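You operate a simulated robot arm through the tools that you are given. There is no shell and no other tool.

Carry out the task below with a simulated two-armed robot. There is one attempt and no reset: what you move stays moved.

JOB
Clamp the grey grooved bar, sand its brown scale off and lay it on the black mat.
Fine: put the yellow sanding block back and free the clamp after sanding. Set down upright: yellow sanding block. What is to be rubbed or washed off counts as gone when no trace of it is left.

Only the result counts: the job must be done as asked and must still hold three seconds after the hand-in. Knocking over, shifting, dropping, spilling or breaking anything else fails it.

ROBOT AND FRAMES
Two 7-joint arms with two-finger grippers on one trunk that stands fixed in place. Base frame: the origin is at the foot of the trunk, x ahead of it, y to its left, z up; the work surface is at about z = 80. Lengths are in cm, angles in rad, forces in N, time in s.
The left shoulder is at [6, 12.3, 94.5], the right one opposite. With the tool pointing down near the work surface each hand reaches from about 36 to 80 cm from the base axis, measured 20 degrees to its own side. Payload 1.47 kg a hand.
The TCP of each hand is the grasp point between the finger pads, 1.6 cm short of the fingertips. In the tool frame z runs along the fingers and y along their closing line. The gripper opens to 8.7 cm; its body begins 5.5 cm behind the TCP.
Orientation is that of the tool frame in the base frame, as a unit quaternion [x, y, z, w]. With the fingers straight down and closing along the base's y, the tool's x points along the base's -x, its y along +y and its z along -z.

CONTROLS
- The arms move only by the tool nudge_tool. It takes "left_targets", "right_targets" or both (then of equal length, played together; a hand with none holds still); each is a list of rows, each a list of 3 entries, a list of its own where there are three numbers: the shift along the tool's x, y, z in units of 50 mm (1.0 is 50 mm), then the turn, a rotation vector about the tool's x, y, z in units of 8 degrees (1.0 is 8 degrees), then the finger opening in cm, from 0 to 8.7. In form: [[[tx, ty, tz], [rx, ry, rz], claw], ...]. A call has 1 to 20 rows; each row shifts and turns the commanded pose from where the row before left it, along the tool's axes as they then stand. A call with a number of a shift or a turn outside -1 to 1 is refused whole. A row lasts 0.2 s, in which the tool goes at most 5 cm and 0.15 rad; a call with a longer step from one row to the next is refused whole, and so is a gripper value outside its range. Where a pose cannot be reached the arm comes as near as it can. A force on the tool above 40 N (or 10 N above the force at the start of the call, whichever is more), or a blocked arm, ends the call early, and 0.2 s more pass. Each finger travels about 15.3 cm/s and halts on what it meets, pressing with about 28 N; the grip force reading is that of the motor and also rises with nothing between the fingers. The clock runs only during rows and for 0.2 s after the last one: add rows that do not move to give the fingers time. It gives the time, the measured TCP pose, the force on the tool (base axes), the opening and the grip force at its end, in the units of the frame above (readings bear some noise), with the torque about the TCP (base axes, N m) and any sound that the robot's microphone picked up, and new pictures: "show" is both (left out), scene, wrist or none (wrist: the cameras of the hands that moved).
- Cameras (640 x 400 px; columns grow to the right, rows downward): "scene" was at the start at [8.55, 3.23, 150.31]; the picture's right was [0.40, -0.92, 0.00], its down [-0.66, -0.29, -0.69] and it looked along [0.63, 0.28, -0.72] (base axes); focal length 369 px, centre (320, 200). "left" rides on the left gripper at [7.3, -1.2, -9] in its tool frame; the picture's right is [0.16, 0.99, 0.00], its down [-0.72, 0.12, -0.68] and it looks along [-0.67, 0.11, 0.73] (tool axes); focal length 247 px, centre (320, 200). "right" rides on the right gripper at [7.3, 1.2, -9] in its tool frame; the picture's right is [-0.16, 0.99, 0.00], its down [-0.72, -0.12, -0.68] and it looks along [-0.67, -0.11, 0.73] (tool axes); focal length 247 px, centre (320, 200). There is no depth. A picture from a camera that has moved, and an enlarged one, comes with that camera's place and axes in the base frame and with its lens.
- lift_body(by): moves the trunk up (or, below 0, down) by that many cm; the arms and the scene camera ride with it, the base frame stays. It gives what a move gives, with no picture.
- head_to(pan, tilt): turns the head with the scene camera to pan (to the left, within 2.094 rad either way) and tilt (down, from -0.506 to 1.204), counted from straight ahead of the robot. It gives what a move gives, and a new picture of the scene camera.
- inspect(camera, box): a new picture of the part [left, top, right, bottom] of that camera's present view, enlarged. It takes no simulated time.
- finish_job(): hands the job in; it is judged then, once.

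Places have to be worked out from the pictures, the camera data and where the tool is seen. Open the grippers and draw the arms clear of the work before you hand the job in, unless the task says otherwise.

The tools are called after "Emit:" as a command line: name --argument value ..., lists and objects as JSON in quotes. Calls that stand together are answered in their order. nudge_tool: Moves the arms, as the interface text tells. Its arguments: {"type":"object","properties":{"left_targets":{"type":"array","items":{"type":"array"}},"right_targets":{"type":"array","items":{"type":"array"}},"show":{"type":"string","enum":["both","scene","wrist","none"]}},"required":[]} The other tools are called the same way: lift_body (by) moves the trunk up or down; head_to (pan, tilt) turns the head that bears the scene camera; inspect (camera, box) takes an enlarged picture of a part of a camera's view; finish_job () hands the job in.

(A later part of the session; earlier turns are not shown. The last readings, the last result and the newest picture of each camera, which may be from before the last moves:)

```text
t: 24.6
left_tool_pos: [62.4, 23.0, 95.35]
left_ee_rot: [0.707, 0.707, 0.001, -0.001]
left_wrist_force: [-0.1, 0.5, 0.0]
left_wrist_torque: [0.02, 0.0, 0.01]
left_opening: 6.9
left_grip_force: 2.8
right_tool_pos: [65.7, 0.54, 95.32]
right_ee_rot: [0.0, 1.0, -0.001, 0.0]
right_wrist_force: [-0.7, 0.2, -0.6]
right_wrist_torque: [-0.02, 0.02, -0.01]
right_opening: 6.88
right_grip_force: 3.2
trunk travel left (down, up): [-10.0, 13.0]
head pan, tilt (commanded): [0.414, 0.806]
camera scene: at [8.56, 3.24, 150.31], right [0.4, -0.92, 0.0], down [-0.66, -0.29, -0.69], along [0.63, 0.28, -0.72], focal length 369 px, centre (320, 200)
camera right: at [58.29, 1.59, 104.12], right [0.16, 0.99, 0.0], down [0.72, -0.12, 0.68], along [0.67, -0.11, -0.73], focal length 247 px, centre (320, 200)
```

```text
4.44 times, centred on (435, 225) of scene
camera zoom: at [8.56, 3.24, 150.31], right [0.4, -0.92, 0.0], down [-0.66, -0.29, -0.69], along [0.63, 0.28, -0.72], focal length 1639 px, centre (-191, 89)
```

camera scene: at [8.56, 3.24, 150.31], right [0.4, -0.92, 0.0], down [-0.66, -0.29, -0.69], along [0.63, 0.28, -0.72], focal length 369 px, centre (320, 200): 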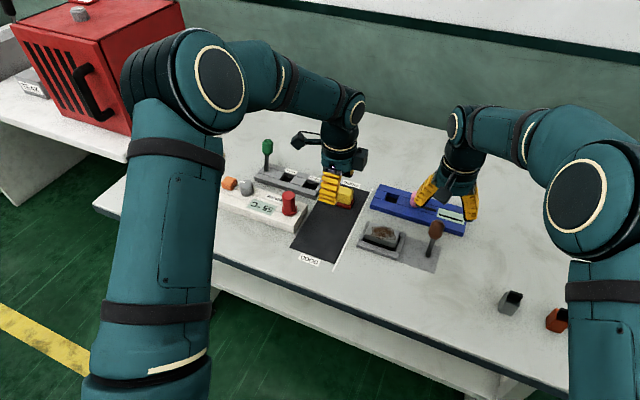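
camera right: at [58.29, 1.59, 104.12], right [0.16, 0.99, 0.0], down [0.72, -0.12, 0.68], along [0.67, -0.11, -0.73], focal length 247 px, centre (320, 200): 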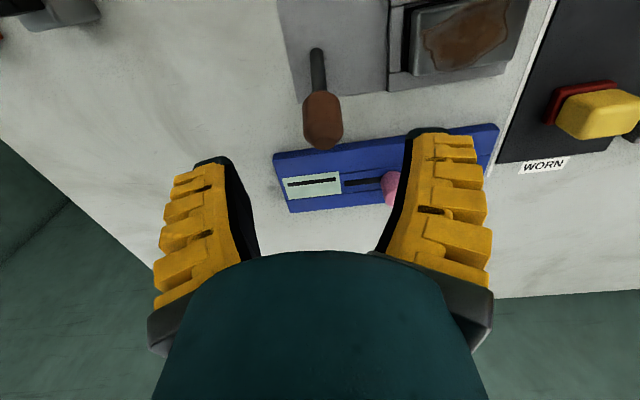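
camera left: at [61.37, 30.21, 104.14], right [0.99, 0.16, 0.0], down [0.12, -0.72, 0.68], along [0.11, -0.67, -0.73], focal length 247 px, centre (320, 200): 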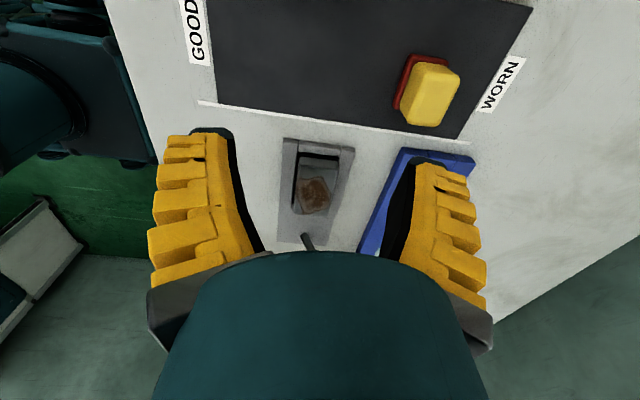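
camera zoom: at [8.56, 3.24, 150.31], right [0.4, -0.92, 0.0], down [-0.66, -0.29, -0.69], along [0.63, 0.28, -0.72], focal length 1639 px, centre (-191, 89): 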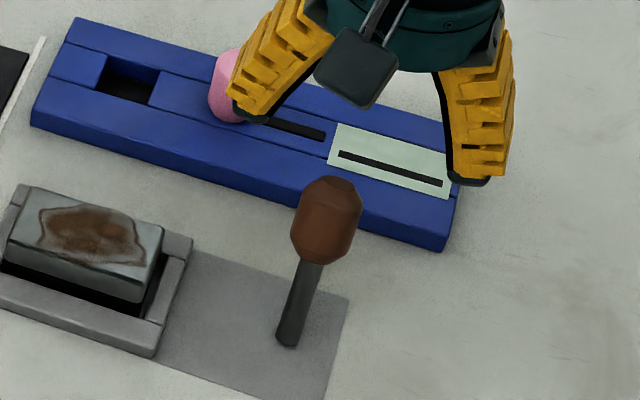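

The knob lines up with the right hand at (66.0, 0.55). I descend to z ≈ 87.6 around it and close on it.

Emit:
nudge_tool --right_targets '[[[-0.02, 0, 0.5], [0, 0, 0], 6.5], [[-0.02, 0, 0.5], [0, 0, 0], 6.5], [[0, 0, 0.54], [0, 0, 0], 6.5], [[0, 0, 0], [0, 0, 0], 6.5], [[0, 0, 0], [0, 0, 0], 2.0], [[0, 0, 0], [0, 0, 0], 2.0], [[0, 0, 0], [0, 0, 0], 2.0]]'

Emit:
inspect --camera "right" --box '[220, 60, 420, 260]'

Emit:
inspect --camera "scene" --box '[390, 180, 480, 270]'

```text
t: 26.2
left_tool_pos: [62.41, 22.99, 95.43]
left_ee_rot: [0.707, 0.707, 0.0, 0.0]
left_wrist_force: [0.2, 0.3, 0.0]
left_wrist_torque: [0.0, -0.03, 0.01]
left_opening: 6.89
left_grip_force: 2.8
right_tool_pos: [66.03, 0.55, 87.73]
right_ee_rot: [0.0, 1.0, 0.0, 0.001]
right_wrist_force: [1.3, -1.9, 6.5]
right_wrist_torque: [-0.03, -0.53, -0.01]
right_opening: 2.38
right_grip_force: 30.0
trunk travel left (down, up): [-10.0, 13.0]
head pan, tilt (commanded): [0.414, 0.806]
camera scene: at [8.49, 3.22, 150.32], right [0.4, -0.92, 0.0], down [-0.66, -0.29, -0.69], along [0.63, 0.28, -0.72], focal length 369 px, centre (320, 200)
camera right: at [58.69, 1.62, 96.57], right [0.16, 0.99, 0.0], down [0.72, -0.12, 0.68], along [0.67, -0.11, -0.73], focal length 247 px, centre (320, 200)
```

scene: 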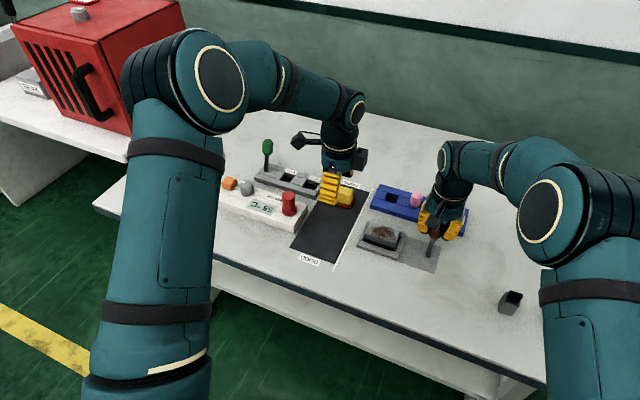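
right: 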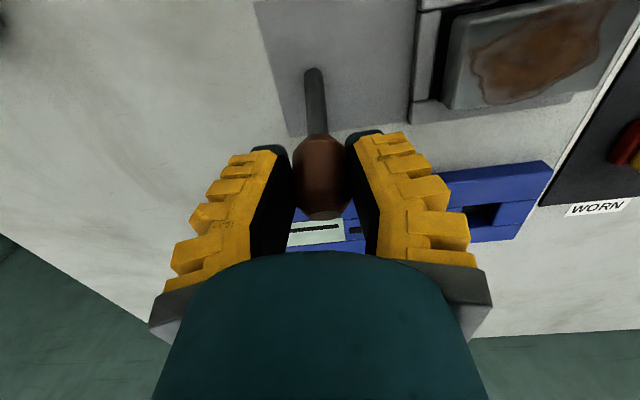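

```text
2.00 times, centred on (320, 160) of right
camera zoom: at [58.69, 1.62, 96.57], right [0.16, 0.99, 0.0], down [0.72, -0.12, 0.68], along [0.67, -0.11, -0.73], focal length 494 px, centre (320, 280)
```

zoom: 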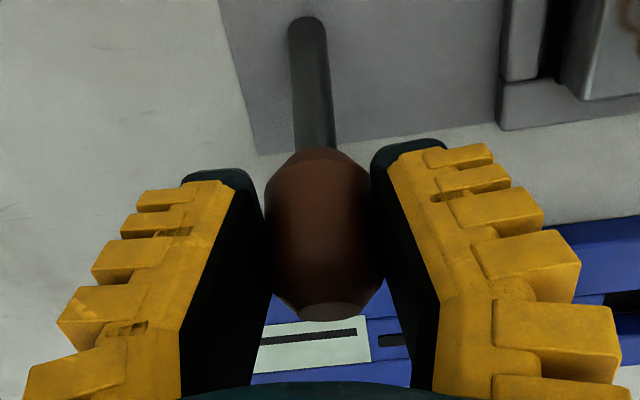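

```text
4.44 times, centred on (435, 225) of scene
camera zoom: at [8.49, 3.22, 150.32], right [0.4, -0.92, 0.0], down [-0.66, -0.29, -0.69], along [0.63, 0.28, -0.72], focal length 1639 px, centre (-191, 89)
```

zoom: 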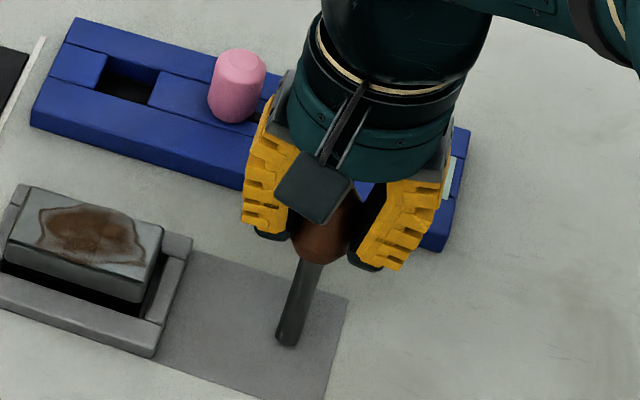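

The knob is gripped (opening 2.38). I pull it toward the robot along its arc by about 10° and read the forces.

Emit:
nudge_tool --right_targets '[[[0.065, 0, -0.022], [0, 0, 0], 2.0], [[0.065, 0, -0.022], [0, 0, 0], 2.0], [[0.066, 0, -0.016], [0, 0, 0], 2.0], [[0.066, 0, -0.016], [0, 0, 0], 2.0], [[0, 0, 0], [0, 0, 0], 2.0]]'

Emit:
inspect --camera "scene" --box '[390, 180, 480, 270]'

```text
t: 27.4
left_tool_pos: [62.5, 22.93, 95.43]
left_ee_rot: [0.707, 0.707, 0.0, 0.0]
left_wrist_force: [0.6, -0.3, -0.1]
left_wrist_torque: [0.0, -0.01, -0.01]
left_opening: 6.93
left_grip_force: 2.9
right_tool_pos: [64.54, 0.56, 87.75]
right_ee_rot: [0.001, 1.0, 0.0, 0.0]
right_wrist_force: [7.3, -10.2, 13.3]
right_wrist_torque: [-0.11, -0.39, 0.15]
right_opening: 2.26
right_grip_force: 30.2
trunk travel left (down, up): [-10.0, 13.0]
head pan, tilt (commanded): [0.414, 0.806]
camera scene: at [8.5, 3.12, 150.32], right [0.4, -0.92, 0.0], down [-0.66, -0.29, -0.69], along [0.63, 0.28, -0.72], focal length 369 px, centre (320, 200)
camera right: at [57.22, 1.64, 96.7], right [0.16, 0.99, 0.0], down [0.72, -0.12, 0.68], along [0.67, -0.11, -0.73], focal length 247 px, centre (320, 200)
```

scene: 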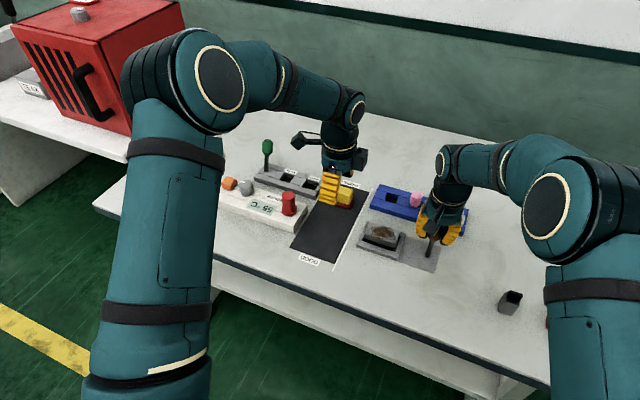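
right: 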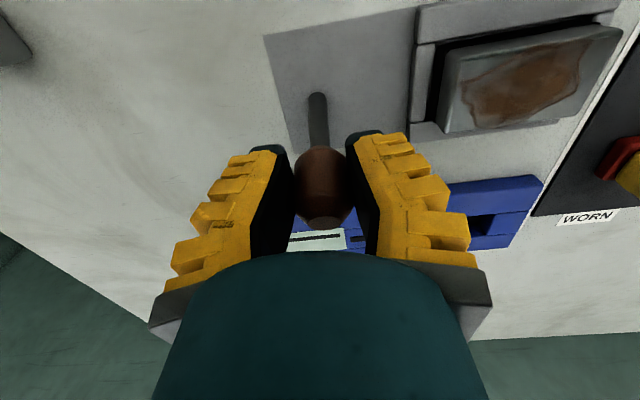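

```text
4.44 times, centred on (435, 225) of scene
camera zoom: at [8.5, 3.12, 150.32], right [0.4, -0.92, 0.0], down [-0.66, -0.29, -0.69], along [0.63, 0.28, -0.72], focal length 1639 px, centre (-191, 89)
```

zoom: 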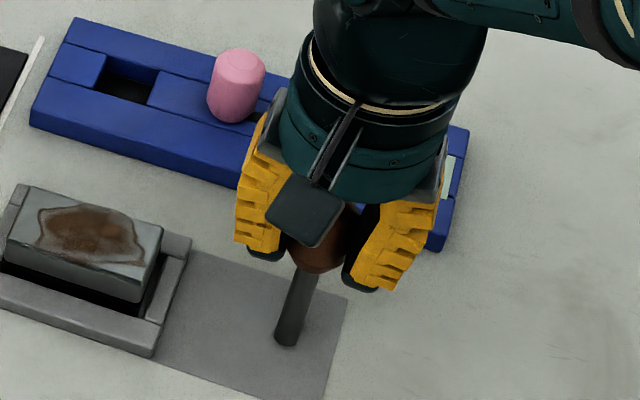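

The lever is turning with the hand; moderate resistance. I keep pulling along the arc another ~20°.

Emit:
nudge_tool --right_targets '[[[0.066, -0.01, -0.01], [0, 0, 0], 2.0], [[0.066, -0.01, -0.01], [0, 0, 0], 2.0], [[0.067, 0, -0.005], [0, 0, 0], 2.0], [[0.067, 0, -0.005], [0, 0, 0], 2.0], [[0.068, 0, 0.002], [0, 0, 0], 2.0], [[0.068, 0, 0.002], [0, 0, 0], 2.0], [[0.067, 0, 0.007], [0, 0, 0], 2.0], [[0.067, 0, 0.007], [0, 0, 0], 2.0], [[0, 0, 0], [0, 0, 0], 2.0]]'

Emit:
inspect --camera "scene" --box '[390, 180, 480, 270]'

```text
t: 29.4
left_tool_pos: [62.49, 22.83, 95.4]
left_ee_rot: [0.707, 0.707, 0.0, 0.0]
left_wrist_force: [-1.2, -0.4, 0.0]
left_wrist_torque: [-0.04, -0.02, 0.02]
left_opening: 6.91
left_grip_force: 2.9
right_tool_pos: [61.9, 0.61, 87.91]
right_ee_rot: [0.001, 1.0, 0.0, 0.0]
right_wrist_force: [0.2, -0.8, -0.3]
right_wrist_torque: [-0.03, 0.02, -0.01]
right_opening: 2.66
right_grip_force: 5.0
trunk travel left (down, up): [-10.0, 13.0]
head pan, tilt (commanded): [0.414, 0.806]
camera scene: at [8.55, 3.23, 150.31], right [0.4, -0.92, 0.0], down [-0.66, -0.29, -0.69], along [0.63, 0.28, -0.72], focal length 369 px, centre (320, 200)
camera right: at [54.61, 1.65, 96.67], right [0.16, 0.99, 0.0], down [0.72, -0.12, 0.68], along [0.67, -0.11, -0.73], focal length 247 px, centre (320, 200)
```

scene: 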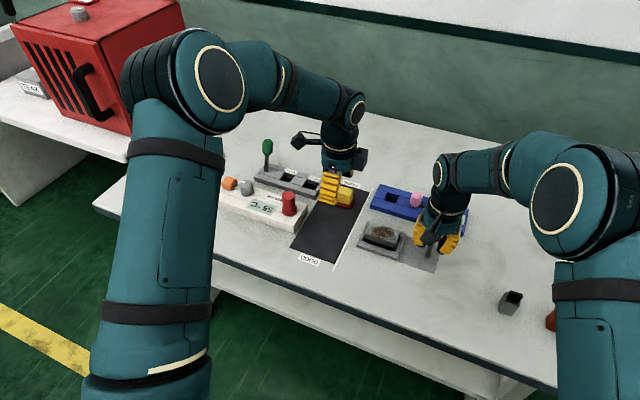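
right: 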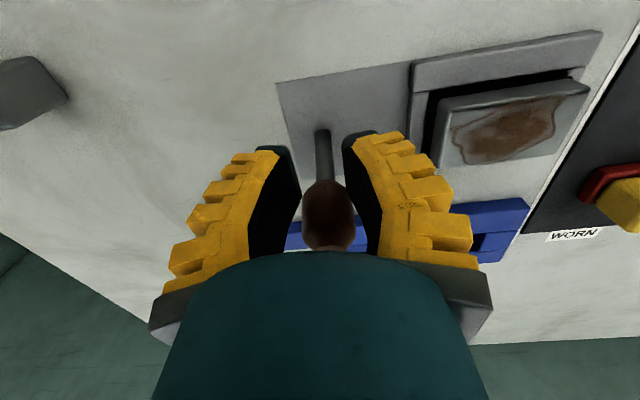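

```text
4.44 times, centred on (435, 225) of scene
camera zoom: at [8.55, 3.23, 150.31], right [0.4, -0.92, 0.0], down [-0.66, -0.29, -0.69], along [0.63, 0.28, -0.72], focal length 1639 px, centre (-191, 89)
```

zoom: 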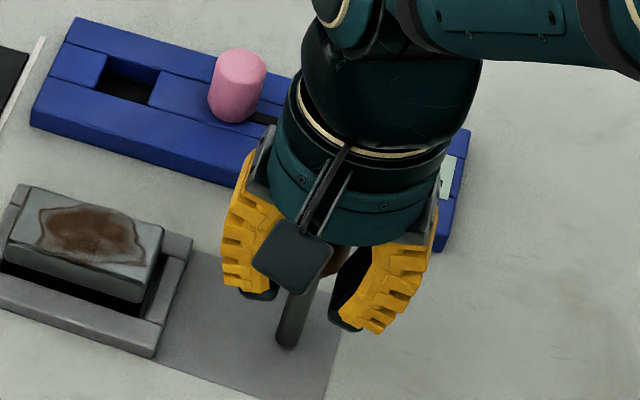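

The grip slipped off the knob, the lever staying near 7–10°. I'll instead hook it with a finger behind: open, rise to z ≈ 97, and turn the right hand −90° so its fingers close along x.

Emit:
nudge_tool --right_targets '[[[0, 0, 0], [0, 0, 0], 6.5], [[0, 0, -0.6], [0, 0, 0], 6.5], [[0, 0, -0.7], [0, 0, 0], 6.5], [[0, 0, -0.6], [0, 0, 0], 6.5], [[0, 0, 0], [0, 0, -0.9375], 6.5], [[0, 0, 0], [0, 0, -0.9375], 6.5], [[0, 0, 0], [0, 0, -0.9375], 6.5], [[0, 0, 0], [0, 0, -0.9375], 6.5], [[0, 0, 0], [0, 0, -0.9375], 6.5], [[0, 0, 0], [0, 0, -0.9375], 6.5], [[0, 0, 0], [0, 0, -0.9375], 6.5], [[0, 0, 0], [0, 0, -0.9375], 6.5], [[0, 0, 0], [0, 0, -0.9375], 6.5], [[0, 0, 0], [0, 0, -0.9375], 6.5], [[0, 0, 0], [0, 0, -0.9375], 6.5], [[0, 0, 0], [0, 0, -0.9375], 6.5], [[0, -0.46, 0], [0, 0, 0], 6.5], [[0, 0, 0], [0, 0, 0], 6.5]]'

Emit:
inspect --camera "right" --box '[220, 60, 420, 260]'

Emit:
inspect --camera "scene" --box '[390, 180, 480, 270]'

```text
t: 33.2
left_tool_pos: [62.34, 23.07, 95.35]
left_ee_rot: [0.707, 0.707, 0.0, 0.0]
left_wrist_force: [0.0, -0.4, 0.4]
left_wrist_torque: [0.02, 0.02, -0.02]
left_opening: 6.93
left_grip_force: 2.4
right_tool_pos: [64.48, 0.55, 97.43]
right_ee_rot: [0.708, -0.707, 0.0, 0.0]
right_wrist_force: [0.0, -0.3, -0.4]
right_wrist_torque: [-0.01, 0.01, -0.01]
right_opening: 6.92
right_grip_force: 2.7
trunk travel left (down, up): [-10.0, 13.0]
head pan, tilt (commanded): [0.414, 0.806]
camera scene: at [8.5, 3.22, 150.32], right [0.4, -0.92, 0.0], down [-0.66, -0.29, -0.69], along [0.63, 0.28, -0.72], focal length 369 px, centre (320, 200)
camera right: at [63.13, -6.84, 106.29], right [-0.99, 0.16, 0.0], down [0.11, 0.72, 0.68], along [0.11, 0.67, -0.73], focal length 247 px, centre (320, 200)
```

scene: 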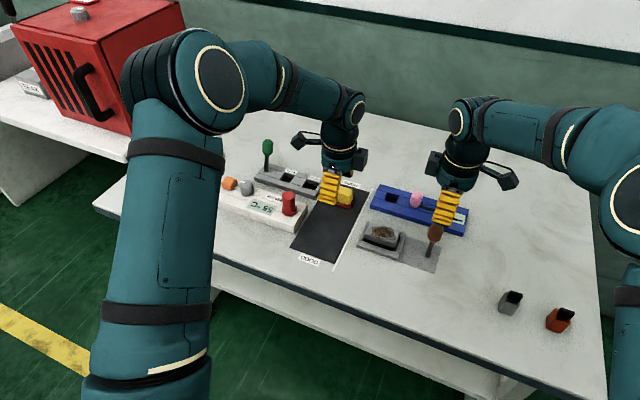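
right: 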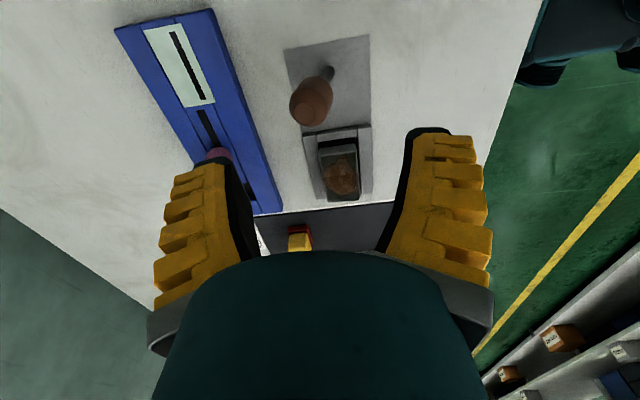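

```text
2.00 times, centred on (320, 160) of right
camera zoom: at [63.13, -6.84, 106.29], right [-0.99, 0.16, 0.0], down [0.11, 0.72, 0.68], along [0.11, 0.67, -0.73], focal length 494 px, centre (320, 280)
```

zoom: 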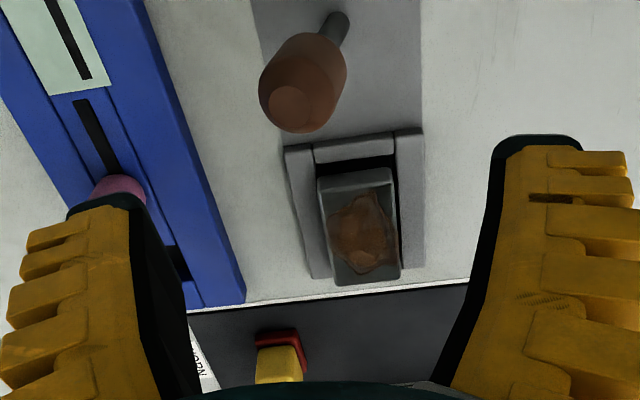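

```text
4.44 times, centred on (435, 225) of scene
camera zoom: at [8.5, 3.22, 150.32], right [0.4, -0.92, 0.0], down [-0.66, -0.29, -0.69], along [0.63, 0.28, -0.72], focal length 1639 px, centre (-191, 89)
```

zoom: 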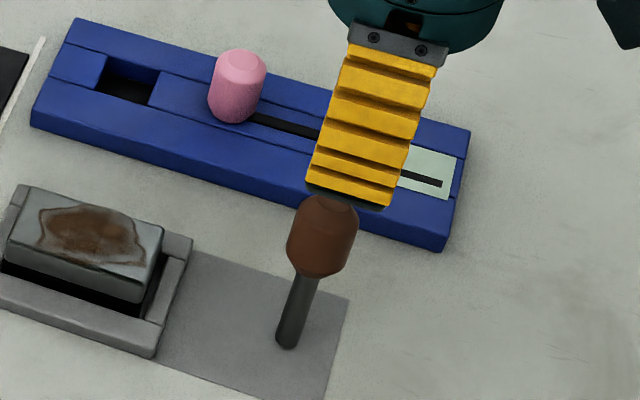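

The lever stands at ~12° with knob centre near (64.6, 0.5, 87.6) between the fingers. I lower around it and draw it toward the robot with the rear finger.

Emit:
nudge_tool --right_targets '[[[0, 0, 0.6], [0, 0, 0], 6.5], [[0, 0, 0.6], [0, 0, 0], 6.5], [[0, 0, 0.6], [0, 0, 0], 6.5], [[0, 0, 0.16], [0, 0, 0], 6.5], [[0, 0.15, 0], [0, 0, 0], 6.5], [[0, 0.15, 0], [0, 0, 0], 6.5], [[0, 0.07, 0], [0, 0, 0], 6.5], [[0, 0.07, 0], [0, 0, 0], 6.5], [[0, 0.07, 0], [0, 0, 0], 6.5], [[0, 0.07, 0], [0, 0, 0], 6.5], [[0, 0.07, 0], [0, 0, 0], 6.5], [[0, 0, 0], [0, 0, 0], 6.5]]'

Emit:
inspect --camera "scene" --box '[380, 180, 480, 280]'

```text
t: 35.8
left_tool_pos: [62.51, 23.04, 95.33]
left_ee_rot: [0.707, 0.707, 0.0, 0.0]
left_wrist_force: [0.3, -1.1, -0.2]
left_wrist_torque: [-0.02, 0.0, 0.0]
left_opening: 6.9
left_grip_force: 3.1
right_tool_pos: [61.02, 0.48, 87.75]
right_ee_rot: [0.708, -0.707, 0.0, 0.0]
right_wrist_force: [0.7, 1.4, 1.0]
right_wrist_torque: [0.01, 0.02, 0.03]
right_opening: 6.97
right_grip_force: 3.4
trunk travel left (down, up): [-10.0, 13.0]
head pan, tilt (commanded): [0.414, 0.806]
camera scene: at [8.55, 3.24, 150.31], right [0.4, -0.92, 0.0], down [-0.66, -0.29, -0.69], along [0.63, 0.28, -0.72], focal length 369 px, centre (320, 200)
camera right: at [59.76, -6.86, 96.55], right [-0.99, 0.16, 0.0], down [0.11, 0.72, 0.68], along [0.11, 0.67, -0.73], focal length 247 px, centre (320, 200)
```

scene: 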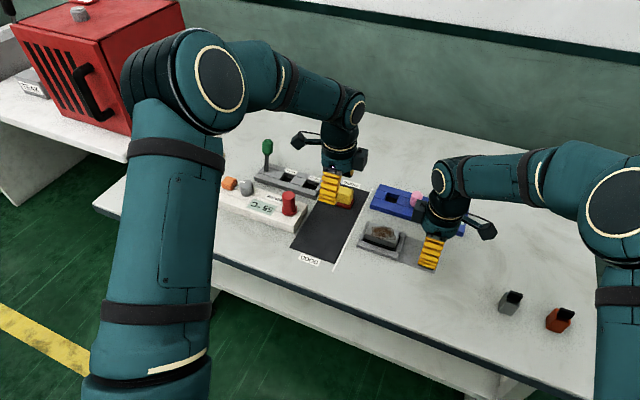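
right: 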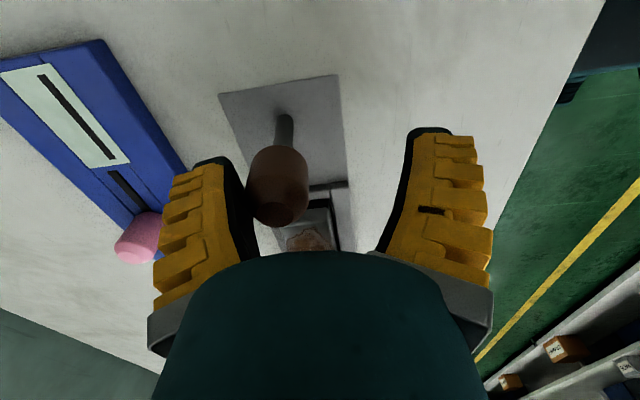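

```text
4.00 times, centred on (430, 230) of scene
camera zoom: at [8.55, 3.24, 150.31], right [0.4, -0.92, 0.0], down [-0.66, -0.29, -0.69], along [0.63, 0.28, -0.72], focal length 1475 px, centre (-120, 80)
```

zoom: 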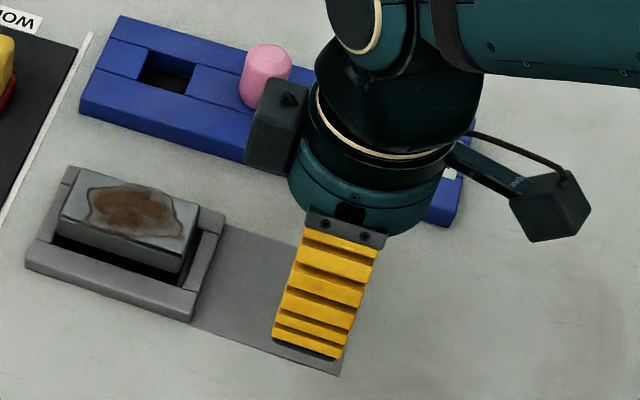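

The rear finger touches the knob and the lever follows almost freely (now near vertical). I keep drawing it toward −x, watching for a stop.

Emit:
nudge_tool --right_targets '[[[0, 0.07, 0], [0, 0, 0], 6.5], [[0, 0.07, 0], [0, 0, 0], 6.5], [[0, 0.07, 0], [0, 0, 0], 6.5], [[0, 0.07, 0], [0, 0, 0], 6.5], [[0, 0.07, 0], [0, 0, 0], 6.5], [[0, 0.07, 0], [0, 0, 0], 6.5], [[0, 0, 0], [0, 0, 0], 6.5]]'

Emit:
inspect --camera "right" --box '[180, 80, 420, 260]'

```text
t: 37.4
left_tool_pos: [62.43, 22.9, 95.29]
left_ee_rot: [0.707, 0.707, 0.001, 0.0]
left_wrist_force: [0.0, 0.1, 0.6]
left_wrist_torque: [0.0, 0.03, 0.04]
left_opening: 6.9
left_grip_force: 2.8
right_tool_pos: [59.01, 0.53, 87.6]
right_ee_rot: [0.708, -0.706, 0.0, -0.001]
right_wrist_force: [0.3, 1.5, -0.1]
right_wrist_torque: [-0.02, 0.01, 0.0]
right_opening: 6.97
right_grip_force: 3.6
trunk travel left (down, up): [-10.0, 13.0]
head pan, tilt (commanded): [0.414, 0.806]
camera scene: at [8.55, 3.24, 150.31], right [0.4, -0.92, 0.0], down [-0.66, -0.29, -0.69], along [0.63, 0.28, -0.72], focal length 369 px, centre (320, 200)
camera right: at [57.66, -6.88, 96.57], right [-0.99, 0.16, 0.0], down [0.12, 0.72, 0.68], along [0.11, 0.67, -0.73], focal length 247 px, centre (320, 200)
```

scene: 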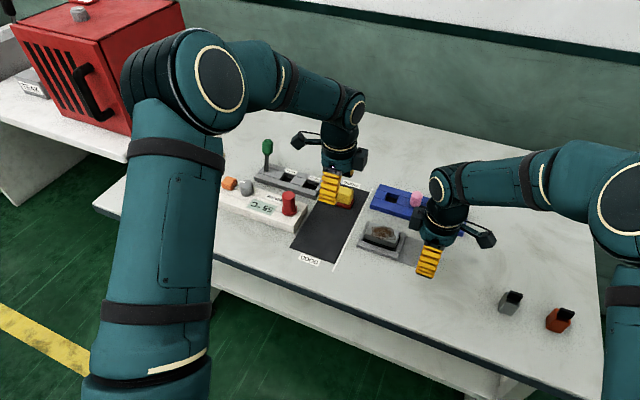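
right: 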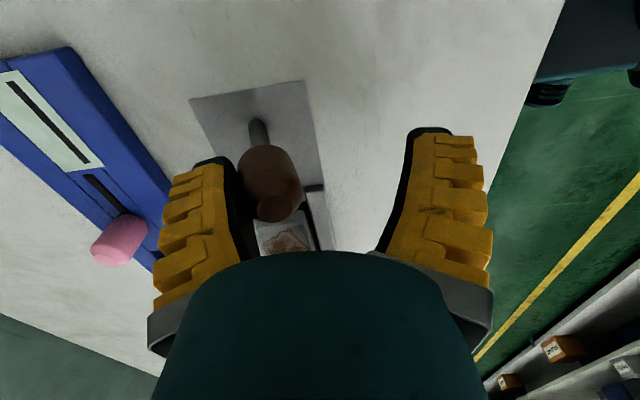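

```text
2.22 times, centred on (300, 170) of right
camera zoom: at [57.66, -6.88, 96.57], right [-0.99, 0.16, 0.0], down [0.12, 0.72, 0.68], along [0.11, 0.67, -0.73], focal length 549 px, centre (364, 267)
```

zoom: 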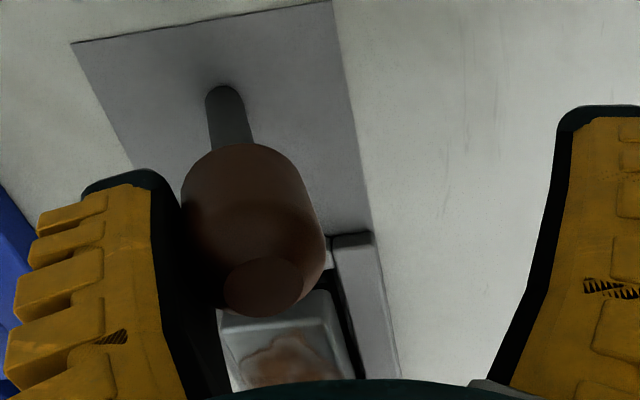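

Still moving freely (about −12° now). I continue another 2.5 cm, slightly descending with the arc.

Emit:
nudge_tool --right_targets '[[[0, 0.07, 0], [0, 0, 0], 6.5], [[0, 0.07, 0.005], [0, 0, 0], 6.5], [[0, 0.07, 0.01], [0, 0, 0], 6.5], [[0, 0.07, 0.015], [0, 0, 0], 6.5], [[0, 0.07, 0.02], [0, 0, 0], 6.5], [[0, 0.07, 0.02], [0, 0, 0], 6.5], [[0, 0.07, 0.02], [0, 0, 0], 6.5], [[0, 0, 0], [0, 0, 0], 6.5]]'

Emit:
inspect --camera "right" --box '[180, 80, 420, 260]'

```text
t: 39.2
left_tool_pos: [62.57, 22.99, 95.28]
left_ee_rot: [0.707, 0.708, 0.001, 0.0]
left_wrist_force: [0.2, -0.2, -0.3]
left_wrist_torque: [0.03, -0.03, -0.02]
left_opening: 6.92
left_grip_force: 2.8
right_tool_pos: [56.66, 0.5, 87.17]
right_ee_rot: [-0.707, 0.707, -0.001, 0.0]
right_wrist_force: [13.3, 1.6, 4.6]
right_wrist_torque: [0.05, -0.04, 0.06]
right_opening: 8.19
right_grip_force: 11.9
trunk travel left (down, up): [-10.0, 13.0]
head pan, tilt (commanded): [0.414, 0.806]
camera scene: at [8.66, 3.25, 150.31], right [0.4, -0.92, 0.0], down [-0.66, -0.29, -0.69], along [0.63, 0.28, -0.72], focal length 369 px, centre (320, 200)
camera right: at [55.36, -6.84, 96.05], right [-0.99, 0.16, 0.0], down [0.11, 0.72, 0.68], along [0.11, 0.67, -0.73], focal length 247 px, centre (320, 200)
```

scene: 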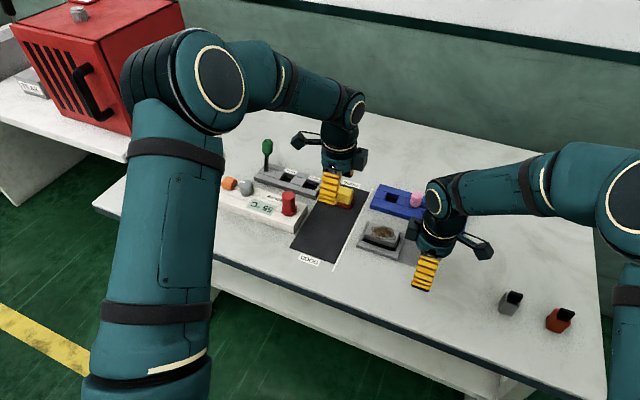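
right: 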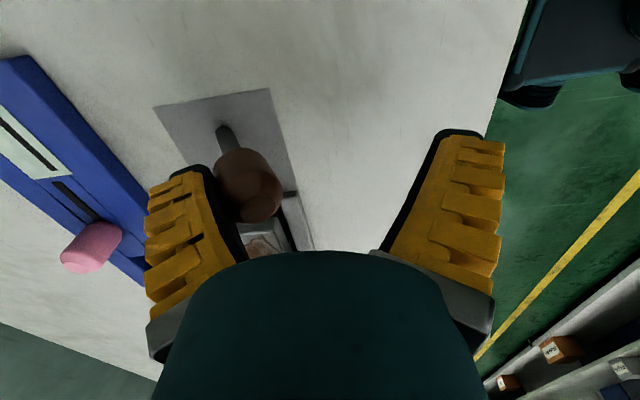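

```text
2.22 times, centred on (300, 170) of right
camera zoom: at [55.36, -6.84, 96.05], right [-0.99, 0.16, 0.0], down [0.11, 0.72, 0.68], along [0.11, 0.67, -0.73], focal length 549 px, centre (364, 267)
```

zoom: 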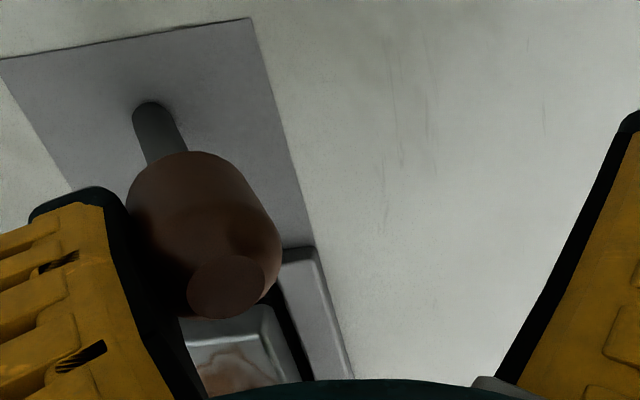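

A stop: Fx rose to 13 N and the finger was pressed back, so the lever has reached its end (≈ −22°). I ease off, rise clear and look at the lever and the bar.

Emit:
nudge_tool --right_targets '[[[0, -0.2, 0], [0, 0, 0], 6.5], [[0, -0.1, 0], [0, 0, 0], 6.5], [[0, 0, -0.5], [0, 0, 0], 6.5], [[0, 0, -0.8], [0, 0, 0], 6.5], [[0, 0, -0.8], [0, 0, 0], 6.5], [[0, 0, 0], [0, 0, 0], 6.5]]'

Emit:
inspect --camera "right" --box '[180, 40, 420, 260]'

Emit:
inspect --camera "scene" --box '[350, 190, 460, 280]'

```text
t: 40.6
left_tool_pos: [62.59, 22.9, 95.24]
left_ee_rot: [0.707, 0.707, 0.001, 0.0]
left_wrist_force: [0.5, 0.1, 1.3]
left_wrist_torque: [-0.02, 0.0, -0.03]
left_opening: 6.9
left_grip_force: 2.8
right_tool_pos: [57.97, 0.62, 97.33]
right_ee_rot: [0.708, -0.706, -0.001, 0.0]
right_wrist_force: [0.0, 0.1, -0.6]
right_wrist_torque: [0.02, 0.02, 0.0]
right_opening: 6.92
right_grip_force: 2.7
trunk travel left (down, up): [-10.0, 13.0]
head pan, tilt (commanded): [0.414, 0.806]
camera scene: at [8.59, 3.23, 150.31], right [0.4, -0.92, 0.0], down [-0.66, -0.29, -0.69], along [0.63, 0.28, -0.72], focal length 369 px, centre (320, 200)
camera right: at [56.82, -6.82, 106.27], right [-0.99, 0.16, 0.0], down [0.12, 0.72, 0.68], along [0.11, 0.67, -0.73], focal length 247 px, centre (320, 200)
```

scene: 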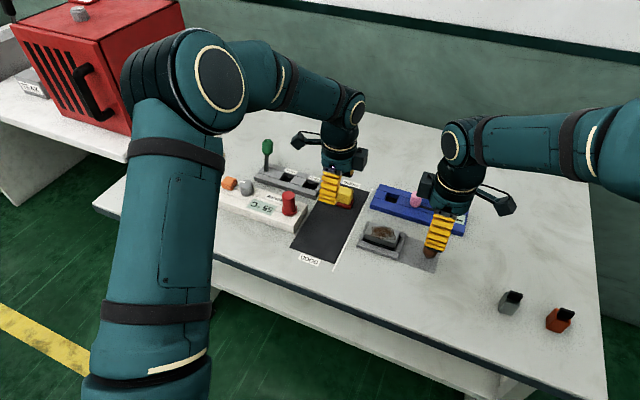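
right: 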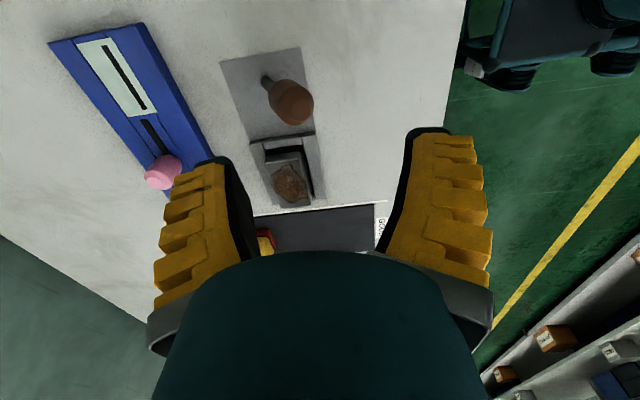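

```text
1.82 times, centred on (300, 150) of right
camera zoom: at [56.82, -6.82, 106.27], right [-0.99, 0.16, 0.0], down [0.12, 0.72, 0.68], along [0.11, 0.67, -0.73], focal length 449 px, centre (356, 291)
```

zoom: 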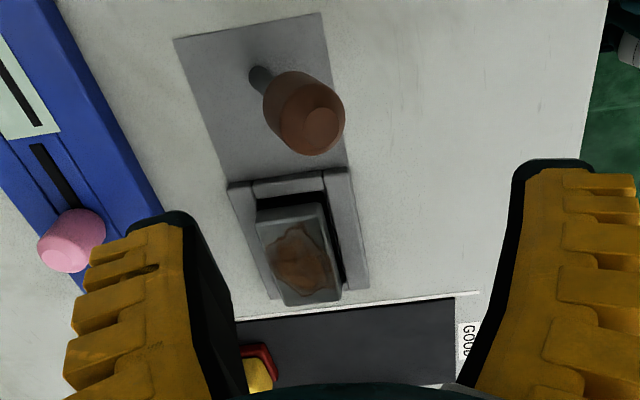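

```text
4.44 times, centred on (405, 235) of scene
camera zoom: at [8.59, 3.23, 150.31], right [0.4, -0.92, 0.0], down [-0.66, -0.29, -0.69], along [0.63, 0.28, -0.72], focal length 1639 px, centre (-58, 44)
```

zoom: 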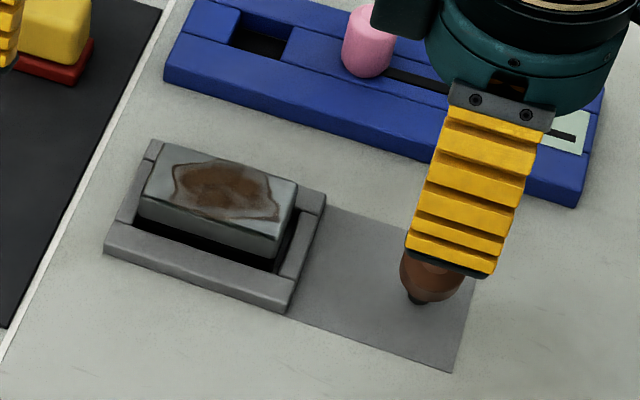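

The lever now leans ~24° toward the robot and stays there, the bar still seated. I send the right hand off to −y and bring the left hand above the yellow block at about (71.5, 24.1).

Emit:
nudge_tool --left_targets '[[[0.05, 0.36, 0], [0, 0, 0], 6.5], [[0.05, 0.36, 0], [0, 0, 0], 6.5], [[0.05, 0.36, 0], [0, 0, 0], 6.5], [[0.05, 0.36, 0], [0, 0, 0], 6.5], [[0.05, 0.36, 0.5], [0, 0, 0], 6.5], [[0, 0, 0.5], [0, 0, 0], 6.5], [[0, 0, 0], [0, 0, 0], 6.5]]' --right_targets '[[[0.6, 0, 0], [0, 0, 0], 6.5], [[0.6, 0, 0], [0, 0, 0], 6.5], [[0.6, 0, 0], [0, 0, 0], 6.5], [[0.6, 0, 0], [0, 0, 0], 6.5], [[0.6, 0, 0], [0, 0, 0], 6.5], [[0, 0, 0], [0, 0, 0], 6.5], [[0, 0, 0], [0, 0, 0], 6.5]]'

Emit:
inspect --camera "left" --box '[220, 40, 420, 260]'

Emit:
inspect --camera "scene" --box '[290, 150, 390, 230]'

Emit:
inspect --camera "scene" --box '[350, 200, 470, 290]'

```text
t: 42.2
left_tool_pos: [71.54, 23.83, 90.57]
left_ee_rot: [0.707, 0.707, 0.0, -0.001]
left_wrist_force: [-0.8, 0.0, 0.3]
left_wrist_torque: [0.0, -0.02, -0.02]
left_opening: 6.92
left_grip_force: 3.0
right_tool_pos: [58.36, -14.32, 97.43]
right_ee_rot: [0.708, -0.706, 0.0, 0.0]
right_wrist_force: [-0.5, 0.0, 0.1]
right_wrist_torque: [0.0, 0.0, -0.03]
right_opening: 6.92
right_grip_force: 2.6
trunk travel left (down, up): [-10.0, 13.0]
head pan, tilt (commanded): [0.414, 0.806]
camera scene: at [8.55, 3.21, 150.31], right [0.4, -0.92, 0.0], down [-0.66, -0.29, -0.69], along [0.63, 0.28, -0.72], focal length 369 px, centre (320, 200)
camera right: at [57.14, -21.68, 106.31], right [-0.99, 0.16, 0.0], down [0.12, 0.72, 0.68], along [0.11, 0.67, -0.73], focal length 247 px, centre (320, 200)
camera left: at [70.46, 31.13, 99.37], right [0.99, 0.16, 0.0], down [0.12, -0.72, 0.68], along [0.11, -0.67, -0.73], focal length 247 px, centre (320, 200)
```

scene: 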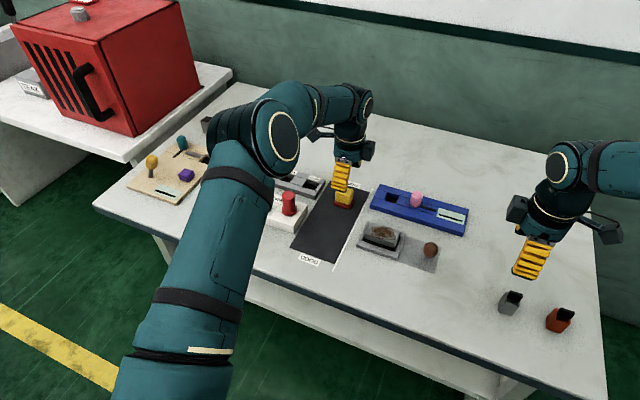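
right: 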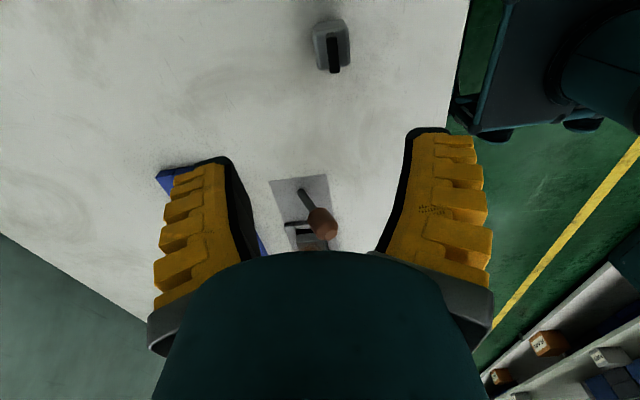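
left: 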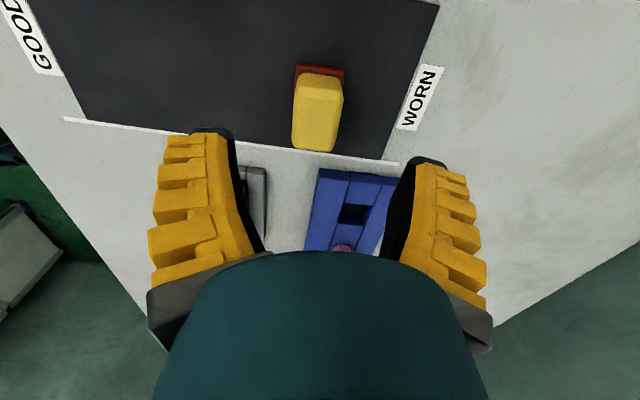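

```text
1.82 times, centred on (320, 150) of left
camera zoom: at [70.46, 31.13, 99.37], right [0.99, 0.16, 0.0], down [0.12, -0.72, 0.68], along [0.11, -0.67, -0.73], focal length 449 px, centre (320, 291)
```

zoom: 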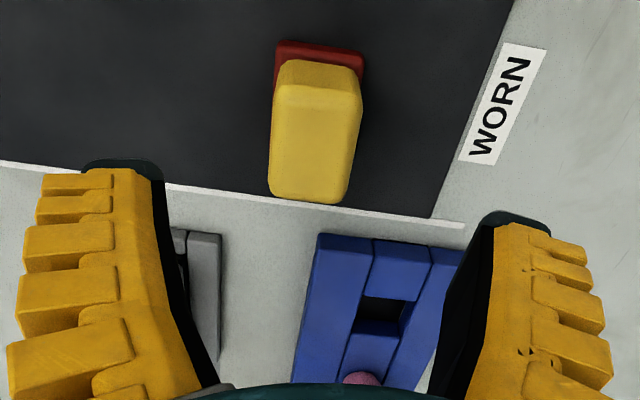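

```text
5.00 times, centred on (340, 190) of scene
camera zoom: at [8.55, 3.21, 150.31], right [0.4, -0.92, 0.0], down [-0.66, -0.29, -0.69], along [0.63, 0.28, -0.72], focal length 1844 px, centre (220, 250)
```

zoom: 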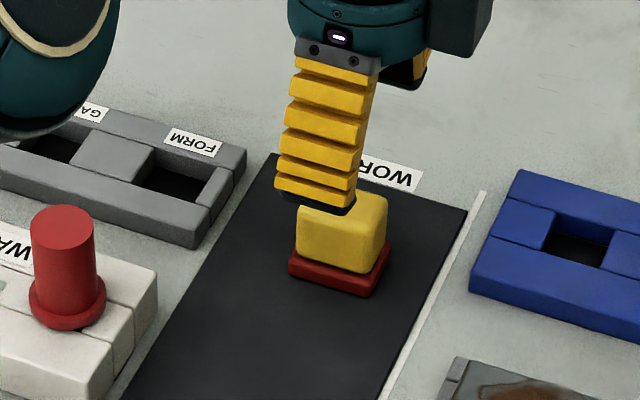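

```text
4.44 times, centred on (410, 245) of scene
camera zoom: at [8.55, 3.21, 150.31], right [0.4, -0.92, 0.0], down [-0.66, -0.29, -0.69], along [0.63, 0.28, -0.72], focal length 1639 px, centre (-80, 0)
```

zoom: 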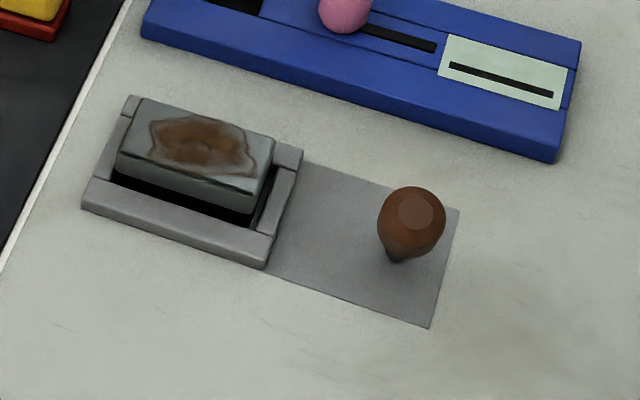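

The block is straight below: centre about (71.4, 24.0), ~3.1 cm across x. I go down to z ≈ 82.9 and close on its yellow body.

Emit:
nudge_tool --left_targets '[[[0.04, -0.03, 0.5], [0, 0, 0], 6.5], [[0, 0, 0.5], [0, 0, 0], 6.5], [[0, 0, 0.4], [0, 0, 0], 6.5], [[0, 0, 0.13], [0, 0, 0], 6.5], [[0, 0, 0], [0, 0, 0], 6.5], [[0, 0, 0], [0, 0, 0], 2.0], [[0, 0, 0], [0, 0, 0], 2.0], [[0, 0, 0], [0, 0, 0], 2.0]]'

Emit:
inspect --camera "left" --box '[220, 60, 420, 260]'

Emit:
inspect --camera "scene" --box '[290, 150, 390, 230]'

```text
t: 44.0
left_tool_pos: [71.2, 24.21, 82.98]
left_ee_rot: [0.707, 0.707, 0.001, 0.001]
left_wrist_force: [1.2, 2.0, 7.5]
left_wrist_torque: [-0.01, 0.03, 0.07]
left_opening: 2.69
left_grip_force: 28.0
right_tool_pos: [58.35, -14.3, 97.47]
right_ee_rot: [0.707, -0.707, -0.001, 0.0]
right_wrist_force: [-0.6, -0.6, -0.3]
right_wrist_torque: [0.01, 0.01, 0.02]
right_opening: 6.92
right_grip_force: 3.3
trunk travel left (down, up): [-10.0, 13.0]
head pan, tilt (commanded): [0.414, 0.806]
camera scene: at [8.48, 3.22, 150.32], right [0.4, -0.92, 0.0], down [-0.66, -0.29, -0.69], along [0.63, 0.28, -0.72], focal length 369 px, centre (320, 200)
camera left: at [70.1, 31.43, 91.8], right [0.99, 0.16, 0.0], down [0.12, -0.72, 0.68], along [0.11, -0.67, -0.73], focal length 247 px, centre (320, 200)
```

scene: 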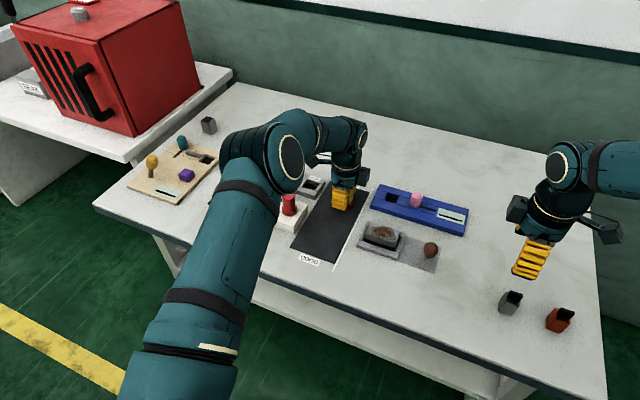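
left: 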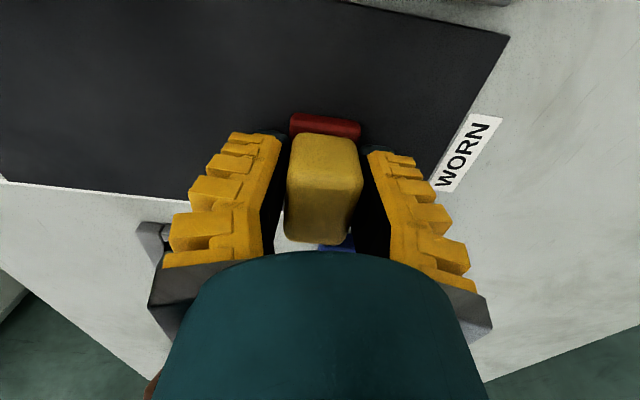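

```text
2.00 times, centred on (320, 160) of left
camera zoom: at [70.1, 31.43, 91.8], right [0.99, 0.16, 0.0], down [0.12, -0.72, 0.68], along [0.11, -0.67, -0.73], focal length 494 px, centre (320, 280)
```

zoom: 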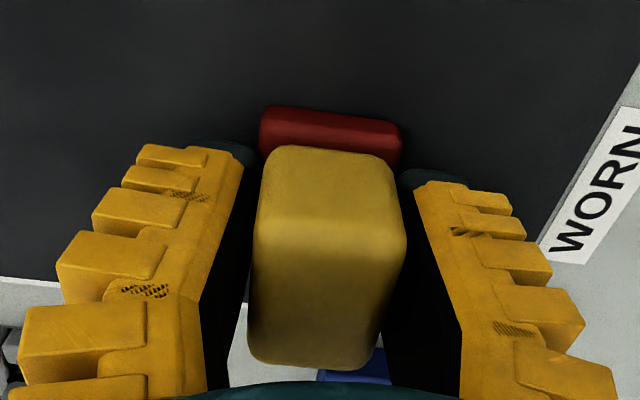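

```text
5.00 times, centred on (340, 190) of scene
camera zoom: at [8.48, 3.22, 150.32], right [0.4, -0.92, 0.0], down [-0.66, -0.29, -0.69], along [0.63, 0.28, -0.72], focal length 1844 px, centre (220, 250)
```

zoom: 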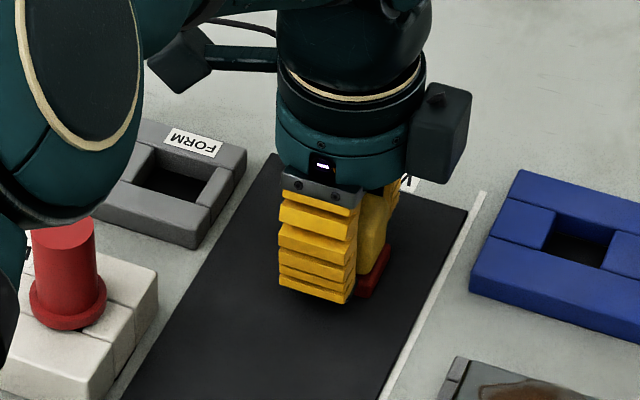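

The block is gripped (28 N). I note the pose (71.3, 24.1, 82.95) for returning it and lift gently.

Emit:
nudge_tool --left_targets '[[[0, 0, -0.06], [0, 0, 0], 2.0], [[0, 0, -0.1], [0, 0, 0], 2.0], [[0, 0, -0.2], [0, 0, 0], 2.0], [[0, 0, -0.4], [0, 0, 0], 2.0], [[0, 0, -0.44], [0, 0, 0], 2.0], [[0, 0, 0], [0, 0, 0], 2.0]]'

Emit:
inspect --camera "left" --box '[220, 60, 420, 260]'

Emit:
inspect --camera "scene" --box '[290, 140, 390, 230]'

```text
t: 45.4
left_tool_pos: [71.43, 24.09, 88.84]
left_ee_rot: [0.707, 0.707, 0.0, 0.0]
left_wrist_force: [-0.2, 0.2, -1.3]
left_wrist_torque: [0.0, -0.02, 0.01]
left_opening: 2.61
left_grip_force: 28.1
right_tool_pos: [58.46, -14.33, 97.46]
right_ee_rot: [0.708, -0.706, 0.0, -0.001]
right_wrist_force: [-1.0, 0.0, 0.1]
right_wrist_torque: [-0.02, -0.01, -0.02]
right_opening: 6.92
right_grip_force: 2.7
trunk travel left (down, up): [-10.0, 13.0]
head pan, tilt (commanded): [0.414, 0.806]
camera scene: at [8.58, 3.24, 150.31], right [0.4, -0.92, 0.0], down [-0.66, -0.29, -0.69], along [0.63, 0.28, -0.72], focal length 369 px, centre (320, 200)
camera left: at [70.31, 31.39, 97.65], right [0.99, 0.16, 0.0], down [0.12, -0.72, 0.68], along [0.11, -0.67, -0.73], focal length 247 px, centre (320, 200)
```

scene: 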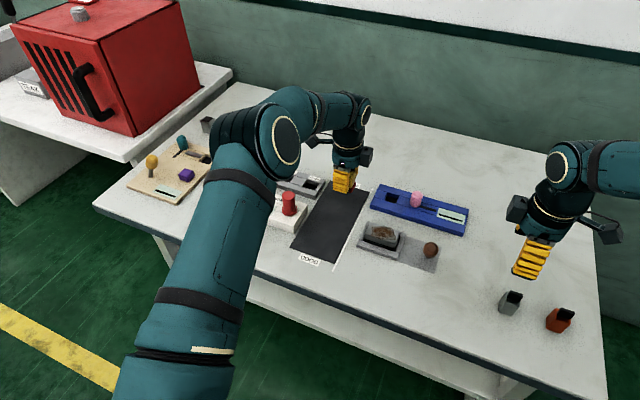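
left: 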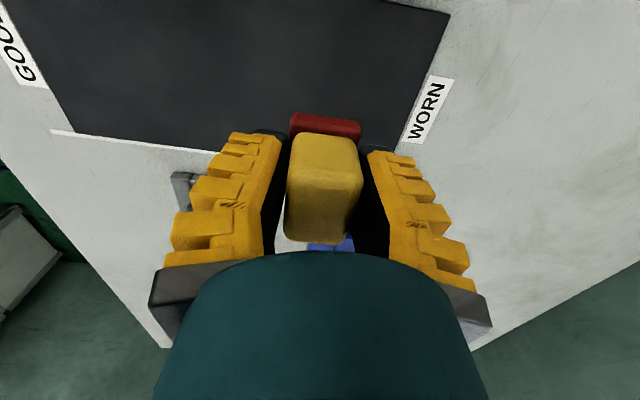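

```text
2.00 times, centred on (320, 160) of left
camera zoom: at [70.31, 31.39, 97.65], right [0.99, 0.16, 0.0], down [0.12, -0.72, 0.68], along [0.11, -0.67, -0.73], focal length 494 px, centre (320, 280)
```

zoom: 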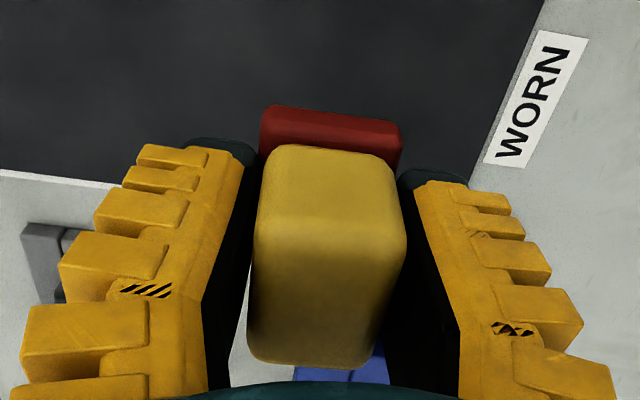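

```text
4.44 times, centred on (340, 185) of scene
camera zoom: at [8.58, 3.24, 150.31], right [0.4, -0.92, 0.0], down [-0.66, -0.29, -0.69], along [0.63, 0.28, -0.72], focal length 1639 px, centre (231, 267)
```

zoom: 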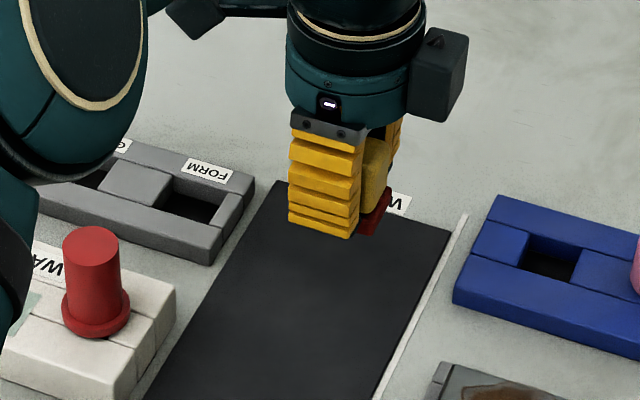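

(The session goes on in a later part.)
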